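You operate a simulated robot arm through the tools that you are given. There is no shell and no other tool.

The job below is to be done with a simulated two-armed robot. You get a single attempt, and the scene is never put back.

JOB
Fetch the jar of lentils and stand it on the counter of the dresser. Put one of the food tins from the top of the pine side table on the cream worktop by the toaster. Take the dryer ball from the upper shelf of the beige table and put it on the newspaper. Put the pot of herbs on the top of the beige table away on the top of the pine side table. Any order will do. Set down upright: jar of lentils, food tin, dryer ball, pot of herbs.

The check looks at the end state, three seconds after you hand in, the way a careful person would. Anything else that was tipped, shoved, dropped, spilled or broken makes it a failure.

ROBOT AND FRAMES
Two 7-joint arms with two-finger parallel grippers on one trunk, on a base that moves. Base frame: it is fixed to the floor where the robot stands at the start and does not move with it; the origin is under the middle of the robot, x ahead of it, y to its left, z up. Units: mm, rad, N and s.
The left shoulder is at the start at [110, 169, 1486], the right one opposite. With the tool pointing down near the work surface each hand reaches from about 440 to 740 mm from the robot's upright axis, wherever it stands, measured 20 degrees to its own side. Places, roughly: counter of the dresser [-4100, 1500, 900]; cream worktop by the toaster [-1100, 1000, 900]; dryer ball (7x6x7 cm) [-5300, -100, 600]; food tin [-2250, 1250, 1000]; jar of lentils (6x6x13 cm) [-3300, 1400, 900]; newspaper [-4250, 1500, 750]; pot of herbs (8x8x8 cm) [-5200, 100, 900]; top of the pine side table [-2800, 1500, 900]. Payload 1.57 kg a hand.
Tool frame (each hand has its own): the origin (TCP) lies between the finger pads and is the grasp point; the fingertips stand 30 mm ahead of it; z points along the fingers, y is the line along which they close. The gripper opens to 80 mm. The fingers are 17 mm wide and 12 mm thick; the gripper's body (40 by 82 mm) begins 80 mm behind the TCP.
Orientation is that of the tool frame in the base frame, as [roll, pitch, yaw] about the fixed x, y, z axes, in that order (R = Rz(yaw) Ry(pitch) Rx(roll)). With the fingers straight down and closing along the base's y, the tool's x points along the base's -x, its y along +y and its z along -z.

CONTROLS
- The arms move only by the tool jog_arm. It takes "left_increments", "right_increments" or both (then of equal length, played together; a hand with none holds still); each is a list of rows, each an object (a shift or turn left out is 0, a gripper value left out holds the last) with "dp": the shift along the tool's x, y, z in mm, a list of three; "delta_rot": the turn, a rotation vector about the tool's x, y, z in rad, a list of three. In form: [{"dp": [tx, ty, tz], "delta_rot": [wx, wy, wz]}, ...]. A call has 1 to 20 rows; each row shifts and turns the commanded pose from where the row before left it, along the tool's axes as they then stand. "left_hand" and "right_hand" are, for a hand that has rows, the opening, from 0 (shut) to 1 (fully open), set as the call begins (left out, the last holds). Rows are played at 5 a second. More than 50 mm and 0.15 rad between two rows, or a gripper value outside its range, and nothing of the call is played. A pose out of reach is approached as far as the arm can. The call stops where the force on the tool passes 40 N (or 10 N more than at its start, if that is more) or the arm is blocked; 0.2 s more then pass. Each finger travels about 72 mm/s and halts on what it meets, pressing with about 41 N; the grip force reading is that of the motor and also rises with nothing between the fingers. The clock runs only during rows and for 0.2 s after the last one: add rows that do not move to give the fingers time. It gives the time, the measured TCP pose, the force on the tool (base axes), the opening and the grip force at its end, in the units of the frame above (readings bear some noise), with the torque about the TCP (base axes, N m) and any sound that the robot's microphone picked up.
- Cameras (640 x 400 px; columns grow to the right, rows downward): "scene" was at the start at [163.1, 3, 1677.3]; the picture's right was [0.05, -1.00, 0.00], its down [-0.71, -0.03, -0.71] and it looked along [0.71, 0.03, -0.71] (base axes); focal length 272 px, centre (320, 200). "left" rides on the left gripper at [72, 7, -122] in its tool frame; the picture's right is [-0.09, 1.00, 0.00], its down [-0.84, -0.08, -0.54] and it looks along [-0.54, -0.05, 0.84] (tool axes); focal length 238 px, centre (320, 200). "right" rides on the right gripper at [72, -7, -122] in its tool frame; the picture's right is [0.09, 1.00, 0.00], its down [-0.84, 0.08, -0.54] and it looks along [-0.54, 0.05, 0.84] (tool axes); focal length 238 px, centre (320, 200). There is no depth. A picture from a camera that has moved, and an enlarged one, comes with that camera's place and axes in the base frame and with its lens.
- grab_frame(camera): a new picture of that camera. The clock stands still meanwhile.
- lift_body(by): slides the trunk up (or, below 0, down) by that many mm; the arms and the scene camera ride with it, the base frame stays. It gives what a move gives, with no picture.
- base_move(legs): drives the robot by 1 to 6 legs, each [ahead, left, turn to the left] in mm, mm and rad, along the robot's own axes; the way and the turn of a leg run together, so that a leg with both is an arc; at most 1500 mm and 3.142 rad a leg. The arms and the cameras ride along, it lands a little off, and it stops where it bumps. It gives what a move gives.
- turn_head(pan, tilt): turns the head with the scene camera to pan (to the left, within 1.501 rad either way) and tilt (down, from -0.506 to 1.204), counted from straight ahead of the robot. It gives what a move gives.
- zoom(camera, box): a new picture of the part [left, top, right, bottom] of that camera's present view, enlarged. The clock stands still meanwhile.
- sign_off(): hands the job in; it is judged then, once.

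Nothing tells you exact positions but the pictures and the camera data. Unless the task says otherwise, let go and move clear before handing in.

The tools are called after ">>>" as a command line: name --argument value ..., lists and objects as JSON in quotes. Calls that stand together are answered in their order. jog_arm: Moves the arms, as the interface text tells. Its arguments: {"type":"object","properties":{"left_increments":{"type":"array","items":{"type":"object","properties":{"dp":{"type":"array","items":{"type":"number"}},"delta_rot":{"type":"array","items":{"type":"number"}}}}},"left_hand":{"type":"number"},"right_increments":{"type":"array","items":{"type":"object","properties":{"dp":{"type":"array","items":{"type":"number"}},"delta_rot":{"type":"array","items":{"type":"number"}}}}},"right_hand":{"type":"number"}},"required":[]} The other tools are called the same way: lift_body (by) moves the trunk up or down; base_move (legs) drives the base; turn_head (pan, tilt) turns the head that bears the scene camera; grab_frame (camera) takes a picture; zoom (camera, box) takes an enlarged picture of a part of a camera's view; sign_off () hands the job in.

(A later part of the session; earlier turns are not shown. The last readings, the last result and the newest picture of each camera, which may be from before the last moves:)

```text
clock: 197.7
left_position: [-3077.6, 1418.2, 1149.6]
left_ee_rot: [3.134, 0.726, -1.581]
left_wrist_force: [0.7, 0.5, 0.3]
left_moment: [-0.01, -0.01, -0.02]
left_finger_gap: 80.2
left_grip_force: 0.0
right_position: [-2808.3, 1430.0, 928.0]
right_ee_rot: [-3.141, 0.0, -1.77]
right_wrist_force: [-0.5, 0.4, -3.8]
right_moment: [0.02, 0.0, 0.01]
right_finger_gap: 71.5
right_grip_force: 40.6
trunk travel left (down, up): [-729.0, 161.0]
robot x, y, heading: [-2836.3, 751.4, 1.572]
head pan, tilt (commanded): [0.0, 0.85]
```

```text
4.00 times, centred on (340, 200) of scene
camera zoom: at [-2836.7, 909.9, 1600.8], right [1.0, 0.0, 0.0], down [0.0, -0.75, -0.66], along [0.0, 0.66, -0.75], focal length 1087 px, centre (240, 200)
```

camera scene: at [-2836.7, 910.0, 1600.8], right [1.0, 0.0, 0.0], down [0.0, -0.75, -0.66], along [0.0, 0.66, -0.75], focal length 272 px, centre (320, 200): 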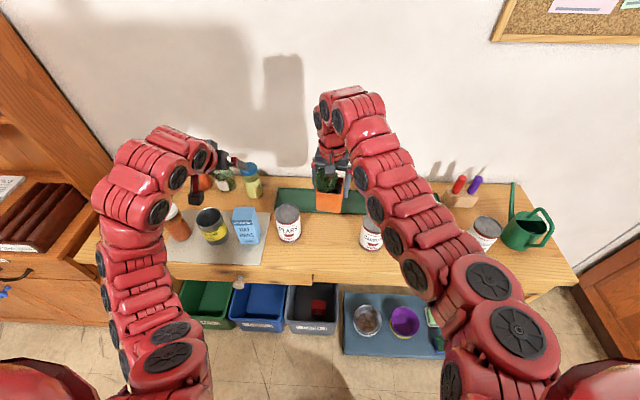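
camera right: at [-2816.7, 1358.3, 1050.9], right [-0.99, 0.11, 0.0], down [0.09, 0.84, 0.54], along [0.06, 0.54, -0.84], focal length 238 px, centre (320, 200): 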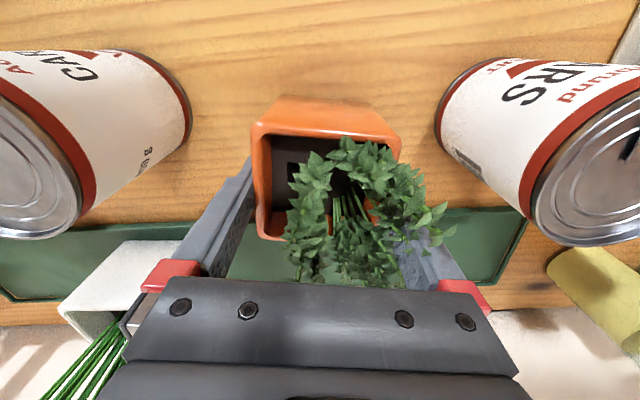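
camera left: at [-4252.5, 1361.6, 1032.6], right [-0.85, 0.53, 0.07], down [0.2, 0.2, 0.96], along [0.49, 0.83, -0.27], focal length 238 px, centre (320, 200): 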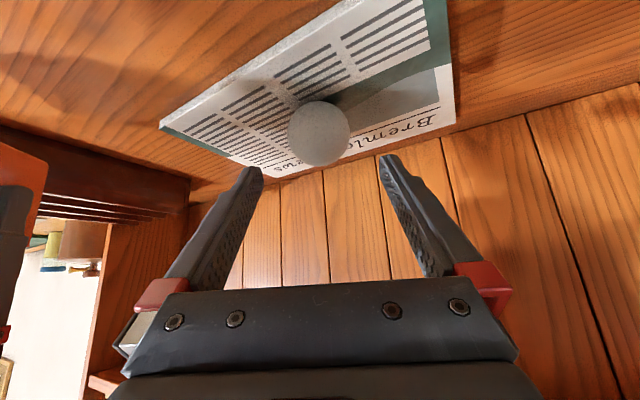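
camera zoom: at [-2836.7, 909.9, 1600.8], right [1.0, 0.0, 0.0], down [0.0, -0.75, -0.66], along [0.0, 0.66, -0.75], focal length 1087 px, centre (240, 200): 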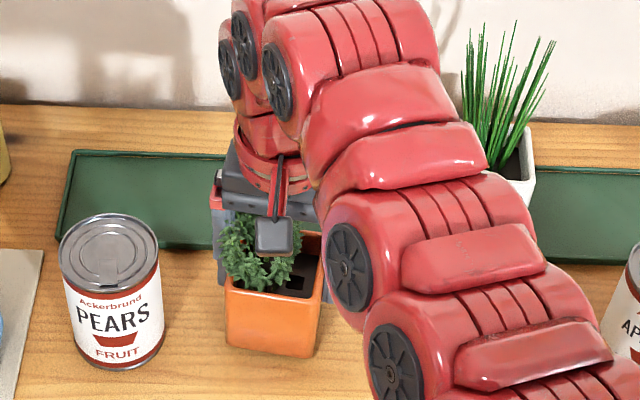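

All clear around the pot. I continue lowering in small steps until the table carries it.

>>> jog_arm --right_increments '[{"dp": [0, 0, 6]}, {"dp": [0, 0, 6]}, {"dp": [0, 0, 6]}, {}]'

>>> jog_arm --right_increments '[{"dp": [0, 0, 3]}, {"dp": [0, 0, 3]}, {}]'

>>> zoom --camera "scene" --box '[260, 150, 420, 250]'

```text
clock: 198.7
left_position: [-3078.5, 1414.3, 1150.7]
left_ee_rot: [3.136, 0.729, -1.577]
left_wrist_force: [0.4, -0.5, 0.0]
left_moment: [0.01, -0.02, -0.03]
left_finger_gap: 80.2
left_grip_force: 0.1
right_position: [-2809.7, 1429.3, 912.7]
right_ee_rot: [3.14, 0.003, -1.768]
right_wrist_force: [-2.5, 2.1, 26.9]
right_moment: [0.03, -0.16, -0.01]
right_finger_gap: 71.9
right_grip_force: 40.8
trunk travel left (down, up): [-729.0, 161.0]
robot x, y, heading: [-2838.3, 752.0, 1.576]
head pan, tilt (commanded): [0.0, 0.85]
```

```text
clock: 199.4
left_position: [-3077.2, 1415.8, 1152.1]
left_ee_rot: [3.134, 0.729, -1.579]
left_wrist_force: [0.8, 0.6, 0.0]
left_moment: [-0.03, 0.01, -0.03]
left_finger_gap: 80.0
left_grip_force: 0.2
right_position: [-2808.2, 1427.4, 906.1]
right_ee_rot: [3.141, 0.0, -1.768]
right_wrist_force: [0.0, -2.2, 26.4]
right_moment: [0.12, -0.16, -0.04]
right_finger_gap: 71.6
right_grip_force: 40.8
trunk travel left (down, up): [-729.0, 161.0]
robot x, y, heading: [-2836.6, 748.4, 1.572]
head pan, tilt (commanded): [0.0, 0.85]
```

```text
4.00 times, centred on (340, 200) of scene
camera zoom: at [-2836.9, 904.8, 1601.3], right [1.0, 0.0, 0.0], down [0.0, -0.75, -0.66], along [0.0, 0.66, -0.75], focal length 1087 px, centre (240, 200)
```

zoom: 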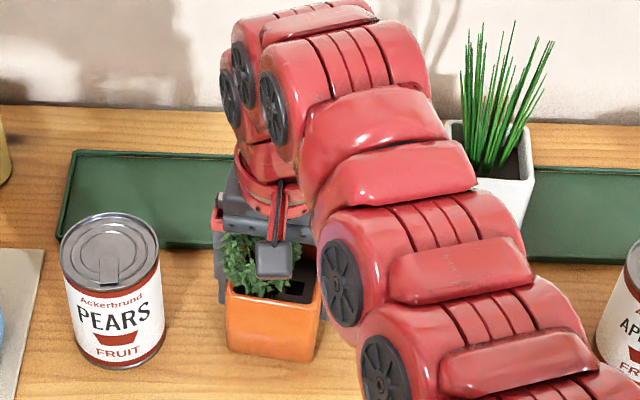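

The pot stands on the table (upward force ≈ 27 N at TCP 912). I relieve the pressure slightly, then open the right hand.

>>> jog_arm --right_increments '[{"dp": [0, 0, -2]}, {}]'

>>> jog_arm --right_increments '[{}, {}, {}]' --right_hand 1

>>> grab_frame --camera "right"

```text
clock: 200.1
left_position: [-3078.6, 1416.2, 1149.3]
left_ee_rot: [3.135, 0.726, -1.579]
left_wrist_force: [-0.1, -0.8, -0.9]
left_moment: [0.0, -0.01, -0.02]
left_finger_gap: 80.1
left_grip_force: 0.0
right_position: [-2809.4, 1428.1, 905.5]
right_ee_rot: [3.141, -0.001, -1.768]
right_wrist_force: [-0.2, -3.6, 11.4]
right_moment: [0.34, 0.3, 0.01]
right_finger_gap: 71.6
right_grip_force: 41.2
trunk travel left (down, up): [-729.0, 161.0]
robot x, y, heading: [-2838.5, 748.7, 1.569]
head pan, tilt (commanded): [0.0, 0.85]
```

```text
clock: 200.8
left_position: [-3078.4, 1418.6, 1147.7]
left_ee_rot: [3.135, 0.725, -1.58]
left_wrist_force: [-1.1, -1.3, 0.7]
left_moment: [0.01, -0.01, 0.01]
left_finger_gap: 80.1
left_grip_force: 0.1
right_position: [-2807.5, 1430.5, 904.2]
right_ee_rot: [3.14, -0.002, -1.768]
right_wrist_force: [-0.5, 0.4, -0.3]
right_moment: [0.03, 0.0, 0.01]
right_finger_gap: 80.1
right_grip_force: 0.1
trunk travel left (down, up): [-729.0, 161.0]
robot x, y, heading: [-2838.4, 749.8, 1.579]
head pan, tilt (commanded): [0.0, 0.85]
```

```text
taken
camera right: at [-2816.5, 1358.7, 1027.5], right [-0.99, 0.1, 0.0], down [0.09, 0.84, 0.54], along [0.06, 0.54, -0.84], focal length 238 px, centre (320, 200)
```

right: 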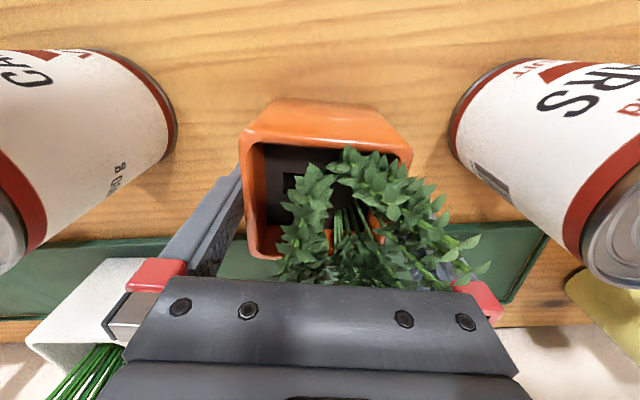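

Released with no residual force. I rise straight up, slowly at first.

>>> jog_arm --right_increments '[{"dp": [0, 0, -6]}, {"dp": [0, 0, -8]}, {"dp": [0, 0, -10]}, {"dp": [0, 0, -12]}]'

>>> grab_frame --camera "right"

```text
clock: 201.8
left_position: [-3076.2, 1416.4, 1149.6]
left_ee_rot: [3.134, 0.726, -1.58]
left_wrist_force: [0.8, 0.3, 0.0]
left_moment: [-0.01, -0.02, 0.0]
left_finger_gap: 79.8
left_grip_force: 0.0
right_position: [-2809.7, 1431.0, 942.1]
right_ee_rot: [-3.14, 0.001, -1.77]
right_wrist_force: [-0.4, -0.4, 0.5]
right_moment: [0.03, 0.0, 0.01]
right_finger_gap: 80.2
right_grip_force: 0.1
trunk travel left (down, up): [-729.0, 161.0]
robot x, y, heading: [-2835.6, 752.8, 1.572]
head pan, tilt (commanded): [0.0, 0.85]
```

```text
taken
camera right: at [-2816.7, 1359.3, 1065.1], right [-0.99, 0.1, 0.0], down [0.09, 0.84, 0.54], along [0.06, 0.54, -0.84], focal length 238 px, centre (320, 200)
```

right: 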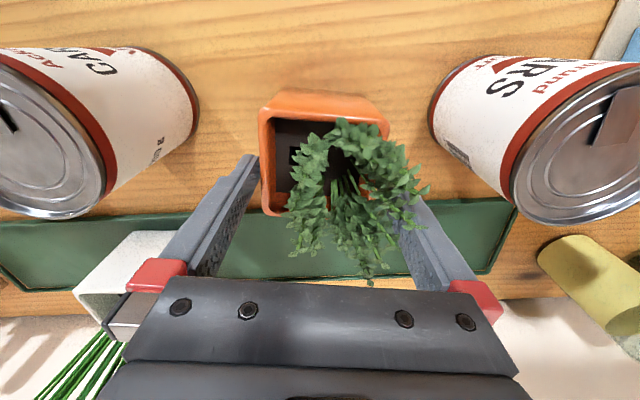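

The pot stands free between the tins. I raise the right hand clear, back off a little and move left toward the lentil jar.

>>> jog_arm --right_increments '[{"dp": [0, 0, -25]}, {"dp": [0, 0, -30]}, {"dp": [0, 0, -30]}, {"dp": [0, 0, -30]}, {"dp": [0, 0, -25]}]'

>>> base_move --legs '[[-200, 0, 0], [0, 210, 0]]'

>>> turn_head --pan 0.2 --tilt 0.75

>>> grab_frame --camera "scene"

>>> grab_frame --camera "left"

```text
clock: 203.1
left_position: [-3076.8, 1417.1, 1149.0]
left_ee_rot: [3.136, 0.726, -1.579]
left_wrist_force: [1.1, 0.4, 0.6]
left_moment: [0.0, -0.03, 0.04]
left_finger_gap: 79.9
left_grip_force: 0.1
right_position: [-2808.4, 1430.1, 1082.9]
right_ee_rot: [3.141, 0.0, -1.768]
right_wrist_force: [-0.6, 0.0, 0.0]
right_moment: [0.01, 0.03, 0.02]
right_finger_gap: 79.9
right_grip_force: 0.1
trunk travel left (down, up): [-729.0, 161.0]
robot x, y, heading: [-2835.2, 751.2, 1.571]
head pan, tilt (commanded): [0.0, 0.85]
```

```text
clock: 205.9
left_position: [-3283.6, 1217.7, 1149.4]
left_ee_rot: [3.135, 0.726, -1.584]
left_wrist_force: [-0.7, -0.9, -1.0]
left_moment: [0.0, 0.01, -0.01]
left_finger_gap: 80.2
left_grip_force: 0.1
right_position: [-3016.2, 1230.1, 1081.5]
right_ee_rot: [3.141, -0.002, -1.771]
right_wrist_force: [0.0, 0.2, 0.4]
right_moment: [-0.03, -0.01, 0.02]
right_finger_gap: 79.9
right_grip_force: 0.2
trunk travel left (down, up): [-729.0, 161.0]
robot x, y, heading: [-3048.0, 549.9, 1.569]
head pan, tilt (commanded): [0.0, 0.85]
```

```text
clock: 206.6
left_position: [-3285.2, 1217.7, 1147.8]
left_ee_rot: [3.136, 0.725, -1.584]
left_wrist_force: [0.1, -0.6, -0.2]
left_moment: [0.03, 0.04, 0.0]
left_finger_gap: 79.9
left_grip_force: 0.0
right_position: [-3016.1, 1231.3, 1082.7]
right_ee_rot: [3.141, 0.001, -1.771]
right_wrist_force: [1.2, -0.3, 0.7]
right_moment: [-0.01, -0.03, 0.0]
right_finger_gap: 80.0
right_grip_force: 0.1
trunk travel left (down, up): [-729.0, 161.0]
robot x, y, heading: [-3042.2, 552.8, 1.57]
head pan, tilt (commanded): [0.201, 0.75]
```

```text
taken
camera scene: at [-3062.7, 712.2, 1608.8], right [0.98, 0.2, 0.0], down [0.13, -0.67, -0.73], along [-0.14, 0.72, -0.68], focal length 272 px, centre (320, 200)
```

scene: 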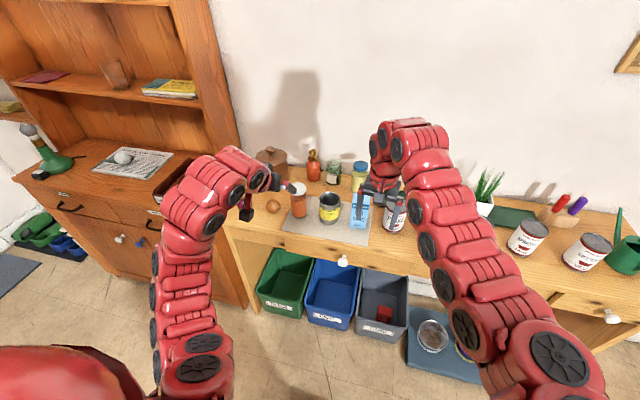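

```text
taken
camera left: at [-3292.7, 1083.6, 1192.7], right [-0.99, 0.08, 0.07], down [0.08, 0.26, 0.96], along [0.06, 0.96, -0.27], focal length 238 px, centre (320, 200)
```

left: 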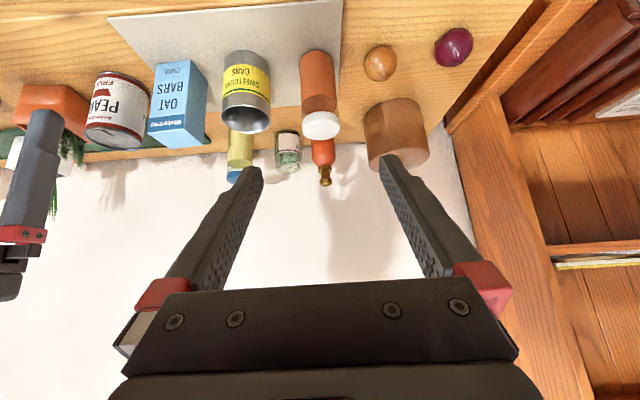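

The lentil jar is at ≈ (−3281, 1395) with its lid at z ≈ 997. I turn the left hand straight down and get a better look before approaching.

>>> jog_arm --left_increments '[{"delta_rot": [0, 0.145, 0]}, {"delta_rot": [0, 0.145, 0]}, {"delta_rot": [0, 0.145, 0]}, {"delta_rot": [0, 0.145, 0]}, {"delta_rot": [0, 0.145, 0]}]'

>>> grab_frame --camera "left"

>>> zoom --camera "scene" --box '[240, 150, 400, 250]'

```text
clock: 207.8
left_position: [-3278.9, 1209.9, 1092.2]
left_ee_rot: [-3.138, 0.414, -1.58]
left_wrist_force: [-0.8, -0.5, -0.2]
left_moment: [-0.01, -0.02, 0.0]
left_finger_gap: 80.2
left_grip_force: 0.1
left hand out of reach, approached as far as the arm can: row 2, 3, 4, 5
right_position: [-3015.7, 1231.0, 1081.7]
right_ee_rot: [3.141, 0.001, -1.772]
right_wrist_force: [0.0, -0.2, 0.2]
right_moment: [-0.02, 0.03, 0.02]
right_finger_gap: 79.9
right_grip_force: 0.1
trunk travel left (down, up): [-729.0, 161.0]
robot x, y, heading: [-3051.9, 551.9, 1.566]
head pan, tilt (commanded): [0.201, 0.75]
```

```text
taken
camera left: at [-3287.9, 1094.8, 1174.8], right [-0.99, 0.1, 0.03], down [0.08, 0.55, 0.83], along [0.06, 0.83, -0.55], focal length 238 px, centre (320, 200)
```

left: 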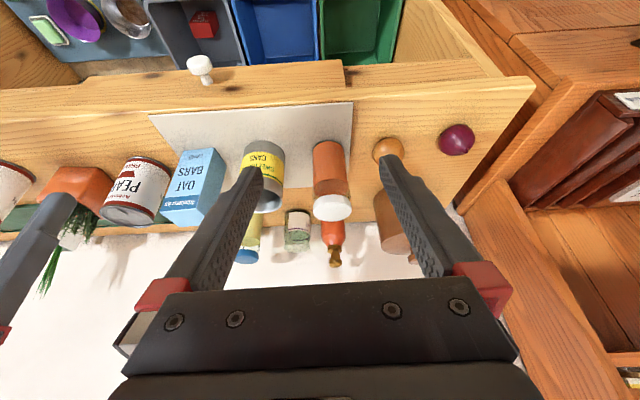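

```text
4.00 times, centred on (320, 200) of scene
camera zoom: at [-3062.7, 712.2, 1608.9], right [0.98, 0.2, 0.0], down [0.13, -0.67, -0.73], along [-0.14, 0.72, -0.68], focal length 1087 px, centre (320, 200)
```

zoom: 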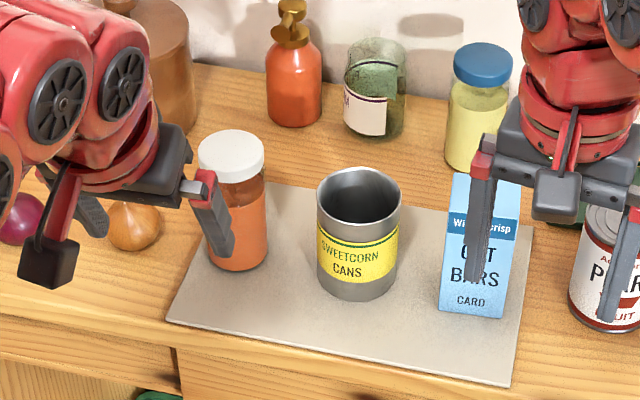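

The hand tilts only to about 0.41 rad here, which is fine for gripping the jar sideways. I take the right camera's view too, to triangulate the jar exactly.

>>> grab_frame --camera "right"

>>> zoom --camera "left" --box '[240, 110, 440, 235]'

```text
taken
camera right: at [-3024.3, 1159.5, 1204.3], right [-0.99, 0.11, 0.0], down [0.09, 0.84, 0.54], along [0.06, 0.54, -0.84], focal length 238 px, centre (320, 200)
```

right: 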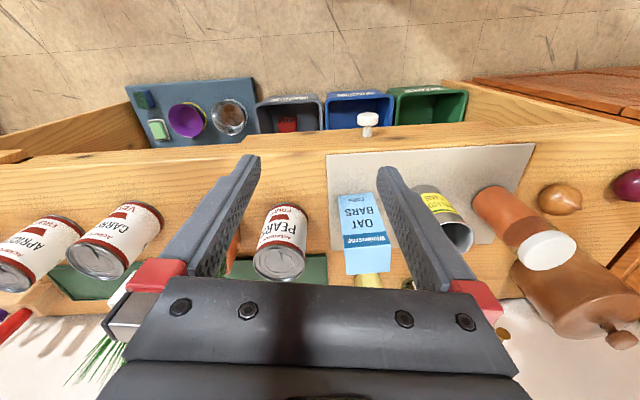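

```text
3.20 times, centred on (340, 172) of left
camera zoom: at [-3287.9, 1094.8, 1174.8], right [-0.99, 0.1, 0.03], down [0.08, 0.55, 0.83], along [0.06, 0.83, -0.55], focal length 763 px, centre (256, 288)
```

zoom: 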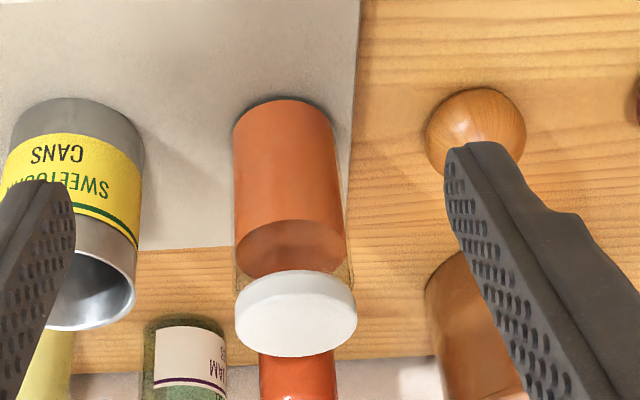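

Two cameras agree: lid top centre at (−3286, 1410, 986), base ≈ 856. I lower the left hand in front of the table to z ≈ 940 and then drive ahead so the jar passes between the fingers.

>>> jog_arm --left_increments '[{"dp": [12.2, 1.4, 27.8]}, {"dp": [12.2, 1.4, 27.8]}, {"dp": [12.2, 1.4, 27.8]}, {"dp": [12.2, 1.4, 27.8]}, {"dp": [12.2, 1.4, 27.8]}]' --left_hand 1

>>> base_move --legs '[[80, 0, 0]]'

>>> grab_frame --camera "left"

>>> grab_frame --camera "scene"

```text
clock: 209.0
left_position: [-3286.1, 1211.0, 940.7]
left_ee_rot: [-3.139, 0.419, -1.582]
left_wrist_force: [1.2, 0.3, 0.2]
left_moment: [0.0, -0.01, 0.01]
left_finger_gap: 80.1
left_grip_force: 0.1
right_position: [-3016.2, 1231.0, 1082.3]
right_ee_rot: [-3.14, 0.0, -1.771]
right_wrist_force: [0.6, -0.7, -0.4]
right_moment: [-0.01, 0.03, -0.01]
right_finger_gap: 80.1
right_grip_force: 0.0
trunk travel left (down, up): [-729.0, 161.0]
robot x, y, heading: [-3051.2, 551.5, 1.566]
head pan, tilt (commanded): [0.201, 0.75]
```

```text
clock: 210.1
left_position: [-3287.6, 1289.0, 941.9]
left_ee_rot: [-3.138, 0.413, -1.582]
left_wrist_force: [0.5, 0.4, 0.2]
left_moment: [-0.02, -0.03, -0.02]
left_finger_gap: 80.1
left_grip_force: 0.0
right_position: [-3016.8, 1310.8, 1082.1]
right_ee_rot: [-3.141, -0.001, -1.773]
right_wrist_force: [-0.6, -0.3, 0.2]
right_moment: [-0.03, 0.0, 0.02]
right_finger_gap: 79.9
right_grip_force: 0.0
trunk travel left (down, up): [-729.0, 161.0]
robot x, y, heading: [-3045.7, 632.5, 1.568]
head pan, tilt (commanded): [0.201, 0.75]
```

```text
taken
camera left: at [-3295.3, 1174.7, 1024.0], right [-0.99, 0.1, 0.03], down [0.08, 0.55, 0.83], along [0.06, 0.83, -0.55], focal length 238 px, centre (320, 200)
```

left: 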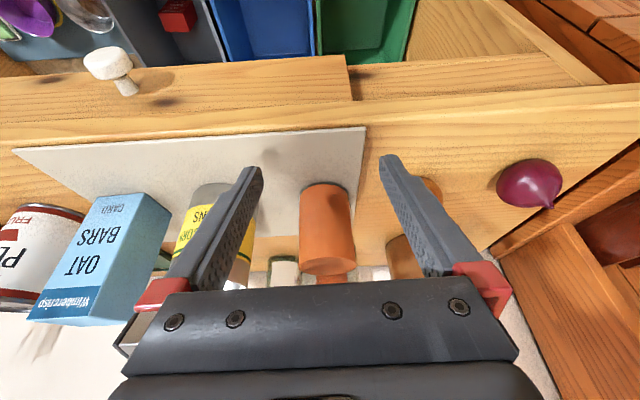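

```text
taken
camera scene: at [-3062.4, 792.0, 1608.9], right [0.98, 0.2, 0.0], down [0.14, -0.67, -0.73], along [-0.14, 0.72, -0.68], focal length 272 px, centre (320, 200)
```

scene: 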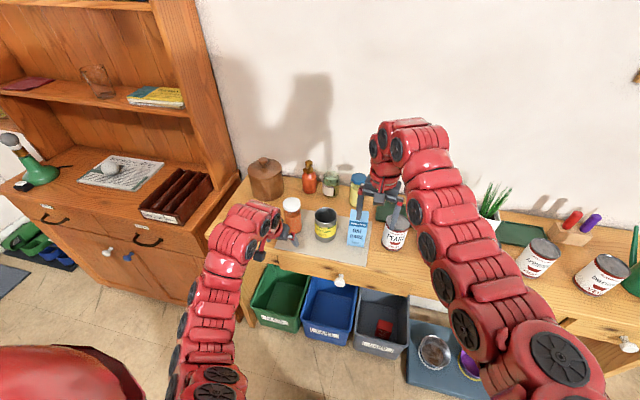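

The jar lines up between the fingers. I drive the remaining 118 mm and close on it.

>>> base_move --legs '[[118, 0, 0]]'

>>> grab_frame --camera "left"

>>> zoom --camera "scene" --box '[220, 180, 380, 280]'

```text
clock: 211.3
left_position: [-3285.8, 1408.6, 940.9]
left_ee_rot: [-3.137, 0.415, -1.578]
left_wrist_force: [0.5, -0.4, -0.3]
left_moment: [0.0, 0.01, 0.01]
left_finger_gap: 79.8
left_grip_force: 0.2
right_position: [-3016.2, 1427.3, 1082.4]
right_ee_rot: [3.141, -0.002, -1.77]
right_wrist_force: [-0.1, -0.4, 0.3]
right_moment: [-0.01, 0.03, 0.03]
right_finger_gap: 79.9
right_grip_force: 0.0
trunk travel left (down, up): [-729.0, 161.0]
robot x, y, heading: [-3047.7, 751.6, 1.569]
head pan, tilt (commanded): [0.201, 0.75]
```

```text
taken
camera left: at [-3295.4, 1292.9, 1024.3], right [-0.99, 0.1, 0.03], down [0.08, 0.55, 0.83], along [0.06, 0.83, -0.55], focal length 238 px, centre (320, 200)
```

left: 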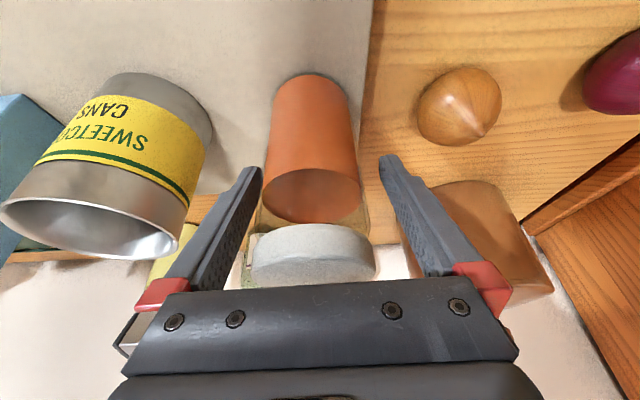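

```text
4.00 times, centred on (300, 230) of scene
camera zoom: at [-3062.3, 910.0, 1608.9], right [0.98, 0.2, 0.0], down [0.14, -0.67, -0.73], along [-0.15, 0.72, -0.68], focal length 1087 px, centre (400, 80)
```

zoom: 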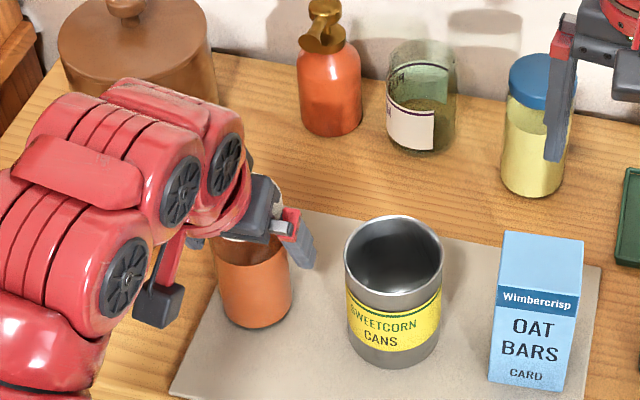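

The jar is between the fingers with the palm just above the lid. I close the left hand.

>>> jog_arm --left_increments '[{}, {}, {}, {}]' --left_hand 0.5

>>> jog_arm --left_increments '[{"dp": [-2.0, 0, -4.6]}, {"dp": [-4.0, 0, -9.2]}, {"dp": [-6.1, 0, -13.7]}, {"dp": [-8.1, 0, -18.3]}]'

>>> grab_frame --camera "left"

>>> zoom --camera "scene" --box '[220, 180, 380, 280]'

```text
clock: 212.3
left_position: [-3286.6, 1409.2, 940.7]
left_ee_rot: [-3.139, 0.412, -1.579]
left_wrist_force: [0.1, -0.2, -0.1]
left_moment: [-0.02, 0.06, 0.0]
left_finger_gap: 59.0
left_grip_force: 41.6
right_position: [-3016.2, 1429.7, 1081.0]
right_ee_rot: [-3.14, -0.001, -1.772]
right_wrist_force: [0.0, 0.4, 0.4]
right_moment: [0.02, -0.02, -0.01]
right_finger_gap: 79.9
right_grip_force: 0.0
trunk travel left (down, up): [-729.0, 161.0]
robot x, y, heading: [-3047.3, 749.0, 1.571]
head pan, tilt (commanded): [0.201, 0.75]
```

```text
clock: 213.3
left_position: [-3287.1, 1408.6, 990.8]
left_ee_rot: [-3.137, 0.416, -1.581]
left_wrist_force: [0.3, -0.5, -4.9]
left_moment: [-0.01, -0.04, 0.0]
left_finger_gap: 58.9
left_grip_force: 40.8
right_position: [-3016.7, 1429.2, 1081.1]
right_ee_rot: [3.141, -0.002, -1.771]
right_wrist_force: [-0.3, -0.1, -0.1]
right_moment: [0.0, 0.01, 0.01]
right_finger_gap: 80.5
right_grip_force: 0.1
trunk travel left (down, up): [-729.0, 161.0]
robot x, y, heading: [-3047.4, 751.6, 1.567]
head pan, tilt (commanded): [0.201, 0.75]
```

```text
taken
camera left: at [-3295.9, 1293.0, 1073.6], right [-0.99, 0.1, 0.03], down [0.08, 0.55, 0.83], along [0.06, 0.83, -0.55], focal length 238 px, centre (320, 200)
```

left: 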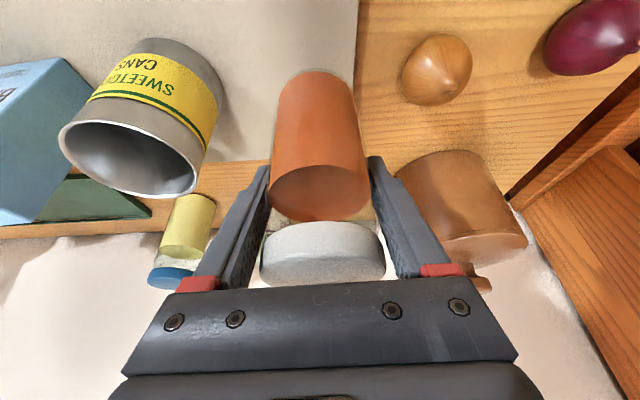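

```text
4.00 times, centred on (300, 230) of scene
camera zoom: at [-3062.3, 910.9, 1608.8], right [0.98, 0.2, 0.0], down [0.14, -0.67, -0.73], along [-0.14, 0.72, -0.68], focal length 1087 px, centre (400, 80)
```

zoom: 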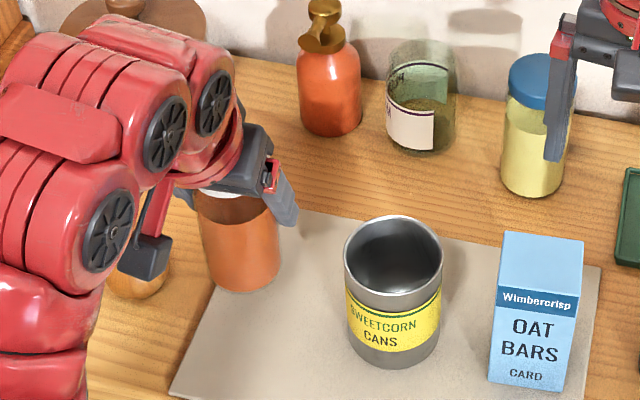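

The jar is held and lifted (base ≈ 906). I raise it a bit more, back away, slide toward the dresser and turn slightly right for placing it between the newspaper and the organizer.

>>> jog_arm --left_increments '[{"dp": [-8.1, 0, -18.3]}, {"dp": [-8.1, 0, -18.3]}]'

>>> base_move --legs '[[-300, 0, 0], [0, 900, 0], [0, 0, -0.47]]'

>>> turn_head --pan 0.2 --tilt 0.65

>>> grab_frame --camera "scene"

>>> grab_frame --camera "left"

```text
clock: 213.9
left_position: [-3288.2, 1407.9, 1031.2]
left_ee_rot: [-3.138, 0.415, -1.58]
left_wrist_force: [0.5, -0.1, -4.6]
left_moment: [0.03, 0.0, 0.01]
left_finger_gap: 58.6
left_grip_force: 41.0
right_position: [-3016.0, 1429.3, 1081.2]
right_ee_rot: [-3.14, 0.002, -1.771]
right_wrist_force: [-0.3, 0.5, 1.1]
right_moment: [-0.01, -0.01, 0.02]
right_finger_gap: 80.1
right_grip_force: 0.0
trunk travel left (down, up): [-729.0, 161.0]
robot x, y, heading: [-3046.4, 750.3, 1.567]
head pan, tilt (commanded): [0.201, 0.75]
```

```text
clock: 221.7
left_position: [-3852.1, 1160.2, 1031.3]
left_ee_rot: [-3.14, 0.412, -2.077]
left_wrist_force: [-0.1, 0.2, -3.5]
left_moment: [0.04, -0.03, -0.01]
left_finger_gap: 59.1
left_grip_force: 41.1
right_position: [-3605.3, 1050.0, 1081.7]
right_ee_rot: [-3.141, -0.002, -2.267]
right_wrist_force: [1.2, -0.5, 0.5]
right_moment: [-0.05, 0.03, -0.03]
right_finger_gap: 80.1
right_grip_force: 0.1
trunk travel left (down, up): [-729.0, 161.0]
robot x, y, heading: [-3953.1, 466.4, 1.071]
head pan, tilt (commanded): [0.201, 0.75]
```

```text
clock: 222.3
left_position: [-3852.5, 1160.3, 1031.5]
left_ee_rot: [-3.138, 0.414, -2.076]
left_wrist_force: [-0.3, 0.4, -3.7]
left_moment: [0.03, -0.01, 0.01]
left_finger_gap: 59.1
left_grip_force: 40.6
right_position: [-3604.1, 1049.5, 1080.9]
right_ee_rot: [3.141, -0.003, -2.267]
right_wrist_force: [0.0, -0.2, 0.1]
right_moment: [0.03, 0.05, 0.01]
right_finger_gap: 80.1
right_grip_force: 0.1
trunk travel left (down, up): [-729.0, 161.0]
robot x, y, heading: [-3951.9, 467.6, 1.075]
head pan, tilt (commanded): [0.201, 0.649]
```

```text
taken
camera scene: at [-3889.7, 620.0, 1617.3], right [0.96, -0.29, 0.0], down [-0.18, -0.58, -0.8], along [0.23, 0.76, -0.61], focal length 272 px, centre (320, 200)
```

scene: 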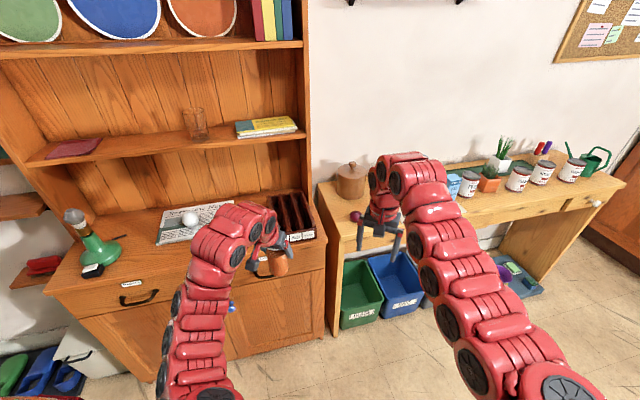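

```text
taken
camera left: at [-3915.0, 1063.2, 1114.0], right [-0.83, 0.56, 0.03], down [0.33, 0.44, 0.83], along [0.45, 0.7, -0.55], focal length 238 px, centre (320, 200)
```

left: 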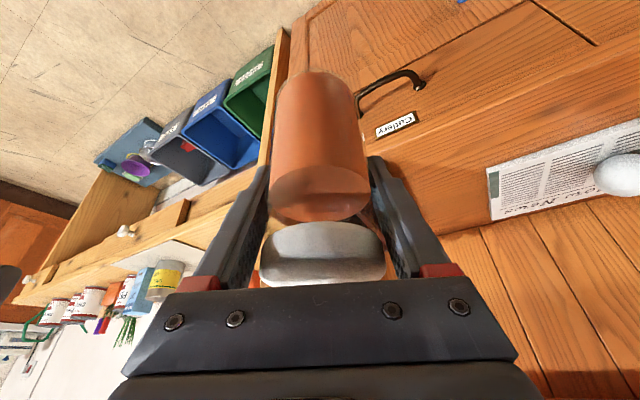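

The jar is upright in the hand. I drive to bring it over (−3910, 1470), the gap between newspaper and organizer.

>>> base_move --legs '[[0, 198, 0], [243, 0, 0]]'

>>> grab_frame --camera "left"

>>> grab_frame --camera "scene"

>>> grab_frame --camera "right"

```text
clock: 225.3
left_position: [-3911.6, 1471.4, 1030.8]
left_ee_rot: [-3.138, 0.414, -2.077]
left_wrist_force: [-0.8, 0.0, -3.2]
left_moment: [0.01, 0.03, -0.02]
left_finger_gap: 59.0
left_grip_force: 40.9
right_position: [-3664.1, 1361.5, 1081.3]
right_ee_rot: [-3.141, 0.0, -2.267]
right_wrist_force: [-0.6, -0.5, 0.8]
right_moment: [0.0, 0.03, 0.01]
right_finger_gap: 80.4
right_grip_force: 0.0
trunk travel left (down, up): [-729.0, 161.0]
robot x, y, heading: [-4014.4, 777.8, 1.073]
head pan, tilt (commanded): [0.201, 0.649]
```

```text
taken
camera left: at [-3974.6, 1373.6, 1114.2], right [-0.83, 0.56, 0.03], down [0.33, 0.44, 0.83], along [0.45, 0.7, -0.55], focal length 238 px, centre (320, 200)
```

left: 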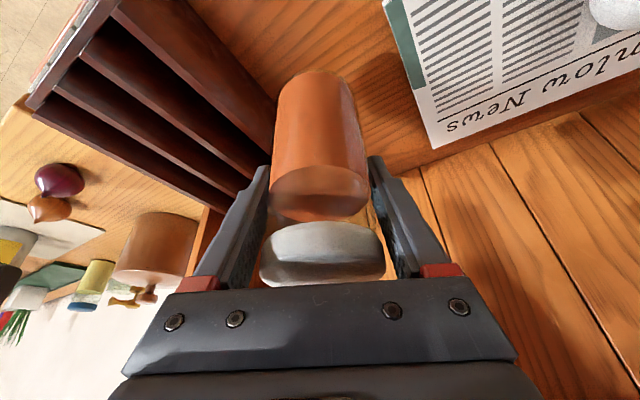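

```text
taken
camera scene: at [-3949.7, 930.2, 1617.5], right [0.96, -0.29, 0.0], down [-0.18, -0.58, -0.8], along [0.23, 0.76, -0.6], focal length 272 px, centre (320, 200)
```

scene: 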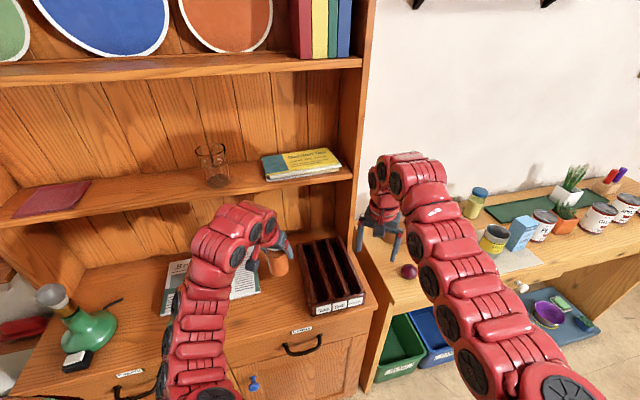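

```text
taken
camera right: at [-3705.4, 1300.9, 1204.3], right [-0.82, 0.57, 0.0], down [0.48, 0.69, 0.54], along [0.31, 0.45, -0.84], focal length 238 px, centre (320, 200)
```

right: 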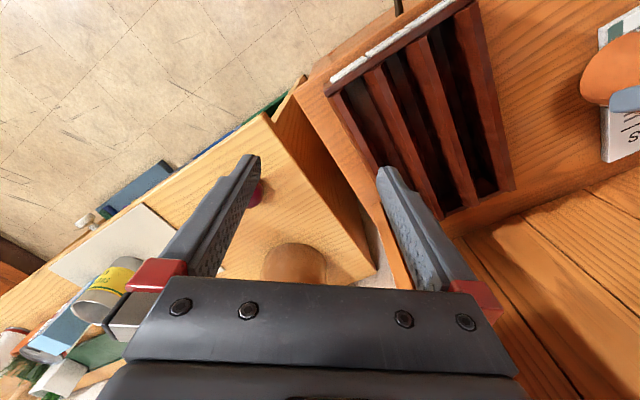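

The gap is right: organizer side at x ≈ −3830, newspaper edge at −3980, jar at −3911. I lower 70 mm, then in fine steps to contact.

>>> jog_arm --left_increments '[{"dp": [5.6, 0, 12.8]}, {"dp": [5.6, 0, 12.8]}, {"dp": [5.6, 0, 12.8]}, {"dp": [5.6, 0, 12.8]}, {"dp": [5.6, 0, 12.8]}]'

>>> jog_arm --left_increments '[{"dp": [1.6, 0, 3.7]}, {"dp": [1.6, 0, 3.7]}, {}]'

>>> grab_frame --camera "left"

>>> zoom --camera "scene" --box '[200, 200, 360, 300]'

```text
clock: 226.6
left_position: [-3911.8, 1470.6, 960.1]
left_ee_rot: [-3.139, 0.415, -2.077]
left_wrist_force: [-0.5, -0.4, -3.1]
left_moment: [0.05, 0.01, -0.02]
left_finger_gap: 59.2
left_grip_force: 40.9
right_position: [-3663.9, 1361.2, 1081.5]
right_ee_rot: [-3.141, -0.001, -2.266]
right_wrist_force: [0.1, 0.1, 0.1]
right_moment: [0.01, 0.0, 0.01]
right_finger_gap: 80.0
right_grip_force: 0.2
trunk travel left (down, up): [-729.0, 161.0]
robot x, y, heading: [-4015.2, 776.8, 1.07]
head pan, tilt (commanded): [0.201, 0.649]
```

```text
clock: 227.3
left_position: [-3913.0, 1470.4, 953.4]
left_ee_rot: [-3.138, 0.412, -2.076]
left_wrist_force: [-0.4, -0.7, -3.5]
left_moment: [0.03, -0.01, -0.03]
left_finger_gap: 59.0
left_grip_force: 40.9
right_position: [-3664.4, 1360.1, 1081.5]
right_ee_rot: [-3.141, 0.0, -2.267]
right_wrist_force: [-0.3, -0.7, 0.3]
right_moment: [-0.05, -0.01, -0.02]
right_finger_gap: 80.0
right_grip_force: 0.0
trunk travel left (down, up): [-729.0, 161.0]
robot x, y, heading: [-4014.6, 778.2, 1.071]
head pan, tilt (commanded): [0.201, 0.649]
```

```text
taken
camera left: at [-3974.0, 1373.6, 1036.3], right [-0.83, 0.56, 0.03], down [0.33, 0.44, 0.83], along [0.45, 0.7, -0.55], focal length 238 px, centre (320, 200)
```

left: 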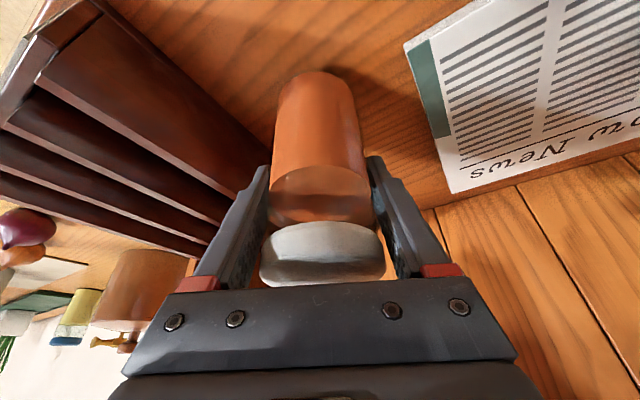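

```text
4.00 times, centred on (280, 250) of scene
camera zoom: at [-3949.6, 930.7, 1617.4], right [0.96, -0.29, 0.0], down [-0.18, -0.58, -0.8], along [0.23, 0.76, -0.6], focal length 1087 px, centre (480, 0)
```

zoom: 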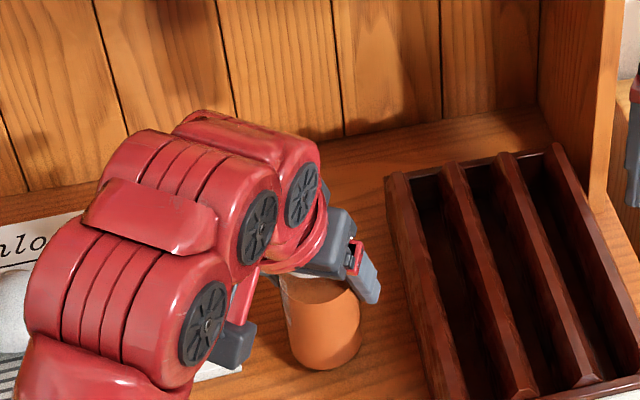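

No contact yet; I go on in 2–3 mm steps.

>>> jog_arm --left_increments '[{"dp": [1.2, 0, 2.75]}, {}]'

>>> jog_arm --left_increments '[{"dp": [1.2, 0, 2.75]}, {}]'

>>> jog_arm --left_increments '[{"dp": [0.8, 0, 1.85]}, {}]'

```text
clock: 227.9
left_position: [-3911.9, 1470.4, 950.0]
left_ee_rot: [-3.137, 0.414, -2.077]
left_wrist_force: [0.1, 0.0, -4.0]
left_moment: [0.02, 0.02, 0.0]
left_finger_gap: 59.2
left_grip_force: 41.3
right_position: [-3663.1, 1361.1, 1082.1]
right_ee_rot: [3.141, 0.0, -2.267]
right_wrist_force: [0.0, -0.4, 0.6]
right_moment: [-0.01, 0.04, -0.02]
right_finger_gap: 80.1
right_grip_force: 0.1
trunk travel left (down, up): [-729.0, 161.0]
robot x, y, heading: [-4017.1, 781.2, 1.076]
head pan, tilt (commanded): [0.201, 0.649]
```

```text
clock: 228.6
left_position: [-3911.1, 1471.3, 946.0]
left_ee_rot: [-3.138, 0.414, -2.078]
left_wrist_force: [-0.5, 0.0, -4.0]
left_moment: [0.01, 0.0, 0.0]
left_finger_gap: 59.0
left_grip_force: 40.7
right_position: [-3664.1, 1360.4, 1082.5]
right_ee_rot: [3.142, -0.002, -2.266]
right_wrist_force: [-0.3, 0.2, 0.4]
right_moment: [0.05, 0.01, -0.01]
right_finger_gap: 79.8
right_grip_force: 0.0
trunk travel left (down, up): [-729.0, 161.0]
robot x, y, heading: [-4017.6, 779.1, 1.072]
head pan, tilt (commanded): [0.201, 0.649]
```

```text
clock: 229.2
left_position: [-3912.3, 1470.8, 944.9]
left_ee_rot: [-3.137, 0.413, -2.076]
left_wrist_force: [0.4, -0.2, -4.3]
left_moment: [0.04, -0.01, -0.05]
left_finger_gap: 59.3
left_grip_force: 41.3
right_position: [-3663.6, 1359.5, 1081.8]
right_ee_rot: [3.141, -0.002, -2.268]
right_wrist_force: [0.4, -1.1, 0.7]
right_moment: [-0.03, -0.01, -0.01]
right_finger_gap: 80.3
right_grip_force: 0.0
trunk travel left (down, up): [-729.0, 161.0]
robot x, y, heading: [-4015.8, 777.0, 1.074]
head pan, tilt (commanded): [0.201, 0.649]
```

>>> jog_arm --left_increments '[{"dp": [0.8, 0, 1.85]}, {}]'

>>> jog_arm --left_increments '[{"dp": [0.8, 0, 1.85]}, {}]'

>>> jog_arm --left_increments '[{"dp": [0.8, 0, 1.85]}, {}]'

```text
clock: 229.8
left_position: [-3911.9, 1471.0, 942.6]
left_ee_rot: [-3.137, 0.413, -2.079]
left_wrist_force: [0.6, 0.5, -4.1]
left_moment: [0.04, -0.02, 0.02]
left_finger_gap: 59.4
left_grip_force: 41.7
right_position: [-3663.7, 1359.8, 1082.1]
right_ee_rot: [-3.141, -0.001, -2.266]
right_wrist_force: [0.0, -0.4, -0.4]
right_moment: [-0.02, -0.01, 0.02]
right_finger_gap: 80.1
right_grip_force: 0.1
trunk travel left (down, up): [-729.0, 161.0]
robot x, y, heading: [-4011.6, 780.0, 1.077]
head pan, tilt (commanded): [0.201, 0.649]
```

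```text
clock: 230.3
left_position: [-3911.9, 1471.4, 941.5]
left_ee_rot: [-3.137, 0.413, -2.077]
left_wrist_force: [0.4, -0.3, -3.4]
left_moment: [-0.01, -0.03, -0.01]
left_finger_gap: 59.1
left_grip_force: 41.4
right_position: [-3663.9, 1359.8, 1082.3]
right_ee_rot: [-3.141, -0.002, -2.267]
right_wrist_force: [-0.9, 0.5, 0.0]
right_moment: [0.02, 0.02, -0.04]
right_finger_gap: 80.5
right_grip_force: 0.0
trunk travel left (down, up): [-729.0, 161.0]
robot x, y, heading: [-4014.2, 774.6, 1.073]
head pan, tilt (commanded): [0.201, 0.649]
```

```text
clock: 230.9
left_position: [-3911.5, 1471.3, 938.7]
left_ee_rot: [-3.139, 0.415, -2.076]
left_wrist_force: [-0.2, 0.7, -4.5]
left_moment: [0.01, -0.03, 0.02]
left_finger_gap: 58.8
left_grip_force: 40.6
right_position: [-3664.5, 1360.2, 1081.7]
right_ee_rot: [-3.141, -0.002, -2.267]
right_wrist_force: [0.1, 0.2, 0.3]
right_moment: [-0.02, -0.01, 0.01]
right_finger_gap: 79.9
right_grip_force: 0.1
trunk travel left (down, up): [-729.0, 161.0]
robot x, y, heading: [-4013.0, 778.3, 1.075]
head pan, tilt (commanded): [0.201, 0.649]
```

>>> zoom --camera "left" --box '[220, 30, 420, 155]'

>>> zoom --camera "scene" --box '[240, 240, 320, 300]'

```text
3.20 times, centred on (320, 92) of left
camera zoom: at [-3973.8, 1374.7, 1022.0], right [-0.83, 0.56, 0.03], down [0.33, 0.44, 0.83], along [0.45, 0.7, -0.55], focal length 763 px, centre (320, 544)
```

zoom: 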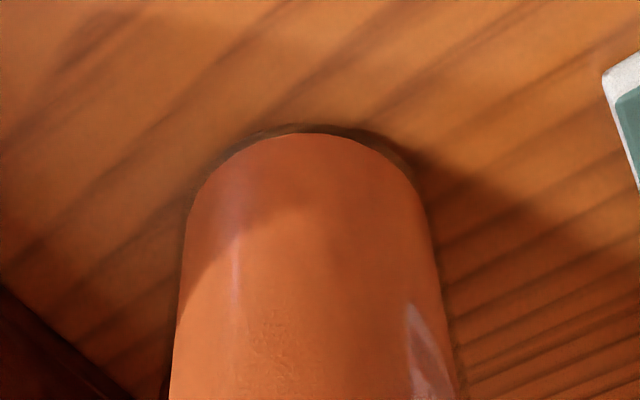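

```text
6.67 times, centred on (280, 270) of scene
camera zoom: at [-3949.6, 930.7, 1617.4], right [0.96, -0.29, 0.0], down [-0.18, -0.58, -0.8], along [0.23, 0.76, -0.6], focal length 1811 px, centre (587, -267)
```

zoom: 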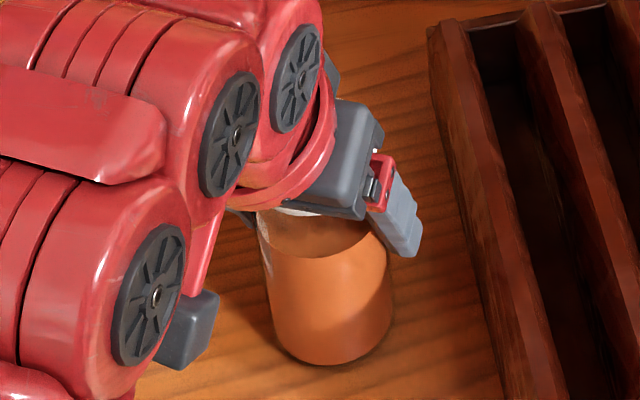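

Only a hair of shadow is left under the jar. I continue with 2 mm steps.

>>> jog_arm --left_increments '[{"dp": [0.8, 0, 1.85]}, {}]'

>>> jog_arm --left_increments '[{"dp": [0.8, 0, 1.85]}, {}]'

```text
clock: 231.6
left_position: [-3912.9, 1472.5, 937.2]
left_ee_rot: [-3.139, 0.413, -2.078]
left_wrist_force: [-0.6, -0.5, -3.8]
left_moment: [0.05, 0.02, 0.01]
left_finger_gap: 58.9
left_grip_force: 41.3
right_position: [-3664.7, 1360.4, 1081.5]
right_ee_rot: [3.141, -0.001, -2.268]
right_wrist_force: [-0.3, 0.3, -1.5]
right_moment: [0.01, 0.0, 0.0]
right_finger_gap: 80.0
right_grip_force: 0.0
trunk travel left (down, up): [-729.0, 161.0]
robot x, y, heading: [-4009.5, 776.5, 1.073]
head pan, tilt (commanded): [0.201, 0.649]
```

```text
clock: 232.2
left_position: [-3911.8, 1473.3, 936.4]
left_ee_rot: [-3.138, 0.416, -2.078]
left_wrist_force: [-0.9, 1.9, 5.7]
left_moment: [-0.01, 0.19, -0.05]
left_finger_gap: 59.2
left_grip_force: 41.5
right_position: [-3664.3, 1359.3, 1082.7]
right_ee_rot: [-3.141, -0.001, -2.269]
right_wrist_force: [0.2, -0.1, -0.6]
right_moment: [0.02, 0.03, 0.04]
right_finger_gap: 80.0
right_grip_force: 0.0
trunk travel left (down, up): [-729.0, 161.0]
robot x, y, heading: [-4014.3, 778.8, 1.074]
head pan, tilt (commanded): [0.201, 0.649]
```

The jar touches the counter now (force turned positive). I open the fingers gently.

>>> jog_arm --left_increments '[{}, {}, {}]' --left_hand 0.85

>>> jog_arm --left_increments '[{}, {}]' --left_hand 1

>>> grab_frame --camera "left"

```text
clock: 232.9
left_position: [-3912.1, 1471.8, 934.6]
left_ee_rot: [-3.138, 0.413, -2.076]
left_wrist_force: [-0.2, -0.3, -0.1]
left_moment: [-0.01, -0.03, -0.02]
left_finger_gap: 68.0
left_grip_force: 0.0
right_position: [-3664.8, 1360.9, 1081.0]
right_ee_rot: [-3.14, 0.001, -2.267]
right_wrist_force: [-0.3, -0.1, 0.1]
right_moment: [-0.02, -0.02, -0.02]
right_finger_gap: 80.2
right_grip_force: 0.0
trunk travel left (down, up): [-729.0, 161.0]
robot x, y, heading: [-4015.3, 778.7, 1.071]
head pan, tilt (commanded): [0.201, 0.649]
```

```text
clock: 233.6
left_position: [-3912.9, 1471.3, 935.7]
left_ee_rot: [-3.137, 0.416, -2.077]
left_wrist_force: [-0.4, -0.3, 0.6]
left_moment: [0.01, -0.01, 0.01]
left_finger_gap: 79.7
left_grip_force: 0.1
right_position: [-3664.9, 1359.7, 1080.7]
right_ee_rot: [-3.14, 0.001, -2.266]
right_wrist_force: [-1.0, 0.6, 0.1]
right_moment: [0.0, 0.02, 0.0]
right_finger_gap: 80.2
right_grip_force: 0.1
trunk travel left (down, up): [-729.0, 161.0]
robot x, y, heading: [-4013.6, 778.6, 1.076]
head pan, tilt (commanded): [0.201, 0.649]
```

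```text
taken
camera left: at [-3973.8, 1374.3, 1018.1], right [-0.83, 0.56, 0.03], down [0.33, 0.44, 0.83], along [0.45, 0.7, -0.55], focal length 238 px, centre (320, 200)
```

left: 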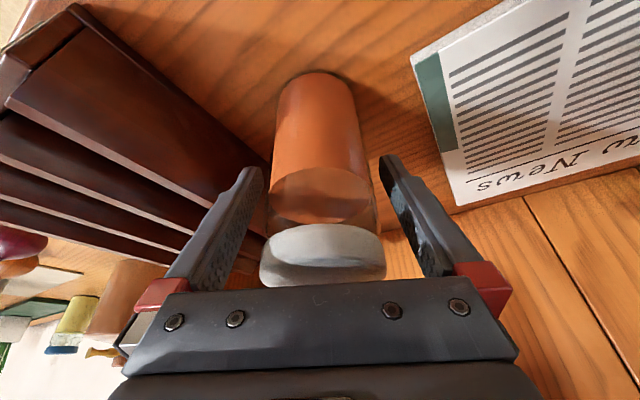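

The jar stands free. I withdraw along the tool axis and back the base off, then look at the result.

>>> jog_arm --left_increments '[{"dp": [0, 0, -15]}, {"dp": [0, 0, -25]}, {"dp": [0, 0, -30]}, {"dp": [0, 0, -30]}, {"dp": [0, 0, -30]}, {"dp": [0, 0, -30]}]'

>>> base_move --legs '[[-250, 0, 0]]'

>>> grab_frame --camera "scene"

>>> zoom --camera "scene" --box '[150, 130, 350, 255]'

```text
clock: 234.9
left_position: [-3943.9, 1414.9, 1080.7]
left_ee_rot: [-3.139, 0.414, -2.077]
left_wrist_force: [-0.1, 0.5, -0.5]
left_moment: [-0.03, 0.02, -0.03]
left_finger_gap: 80.1
left_grip_force: 0.0
right_position: [-3663.7, 1359.2, 1082.1]
right_ee_rot: [3.141, 0.0, -2.269]
right_wrist_force: [-0.2, 1.0, -1.0]
right_moment: [0.0, 0.02, -0.01]
right_finger_gap: 79.7
right_grip_force: 0.1
trunk travel left (down, up): [-729.0, 161.0]
robot x, y, heading: [-4014.9, 775.8, 1.079]
head pan, tilt (commanded): [0.201, 0.649]
```

```text
clock: 236.8
left_position: [-4058.3, 1196.2, 1080.1]
left_ee_rot: [-3.139, 0.414, -2.083]
left_wrist_force: [-0.7, 0.1, 0.2]
left_moment: [0.03, -0.03, -0.03]
left_finger_gap: 80.1
left_grip_force: 0.0
right_position: [-3780.2, 1139.5, 1081.7]
right_ee_rot: [-3.141, -0.001, -2.273]
right_wrist_force: [0.6, -1.1, 0.0]
right_moment: [-0.02, -0.01, 0.01]
right_finger_gap: 80.0
right_grip_force: 0.0
trunk travel left (down, up): [-729.0, 161.0]
robot x, y, heading: [-4136.2, 557.7, 1.069]
head pan, tilt (commanded): [0.201, 0.649]
```

```text
taken
camera scene: at [-4068.1, 711.7, 1617.4], right [0.95, -0.3, 0.0], down [-0.18, -0.58, -0.8], along [0.24, 0.76, -0.6], focal length 272 px, centre (320, 200)
```

scene: 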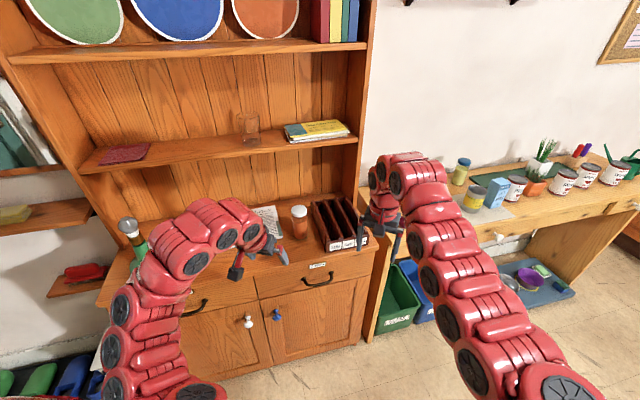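

```text
3.20 times, centred on (250, 192) of scene
camera zoom: at [-4068.1, 711.7, 1617.4], right [0.95, -0.3, 0.0], down [-0.18, -0.58, -0.8], along [0.24, 0.76, -0.6], focal length 870 px, centre (544, 224)
```

zoom: 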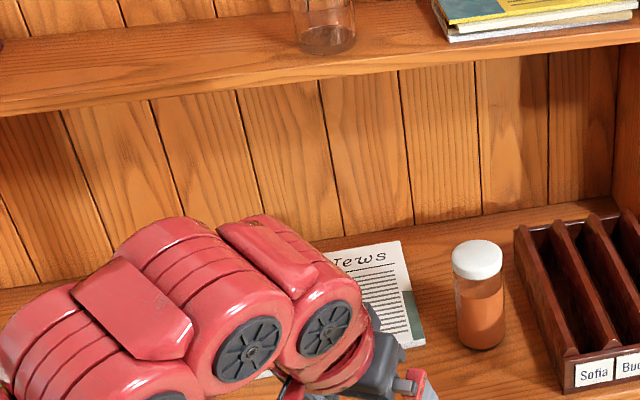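

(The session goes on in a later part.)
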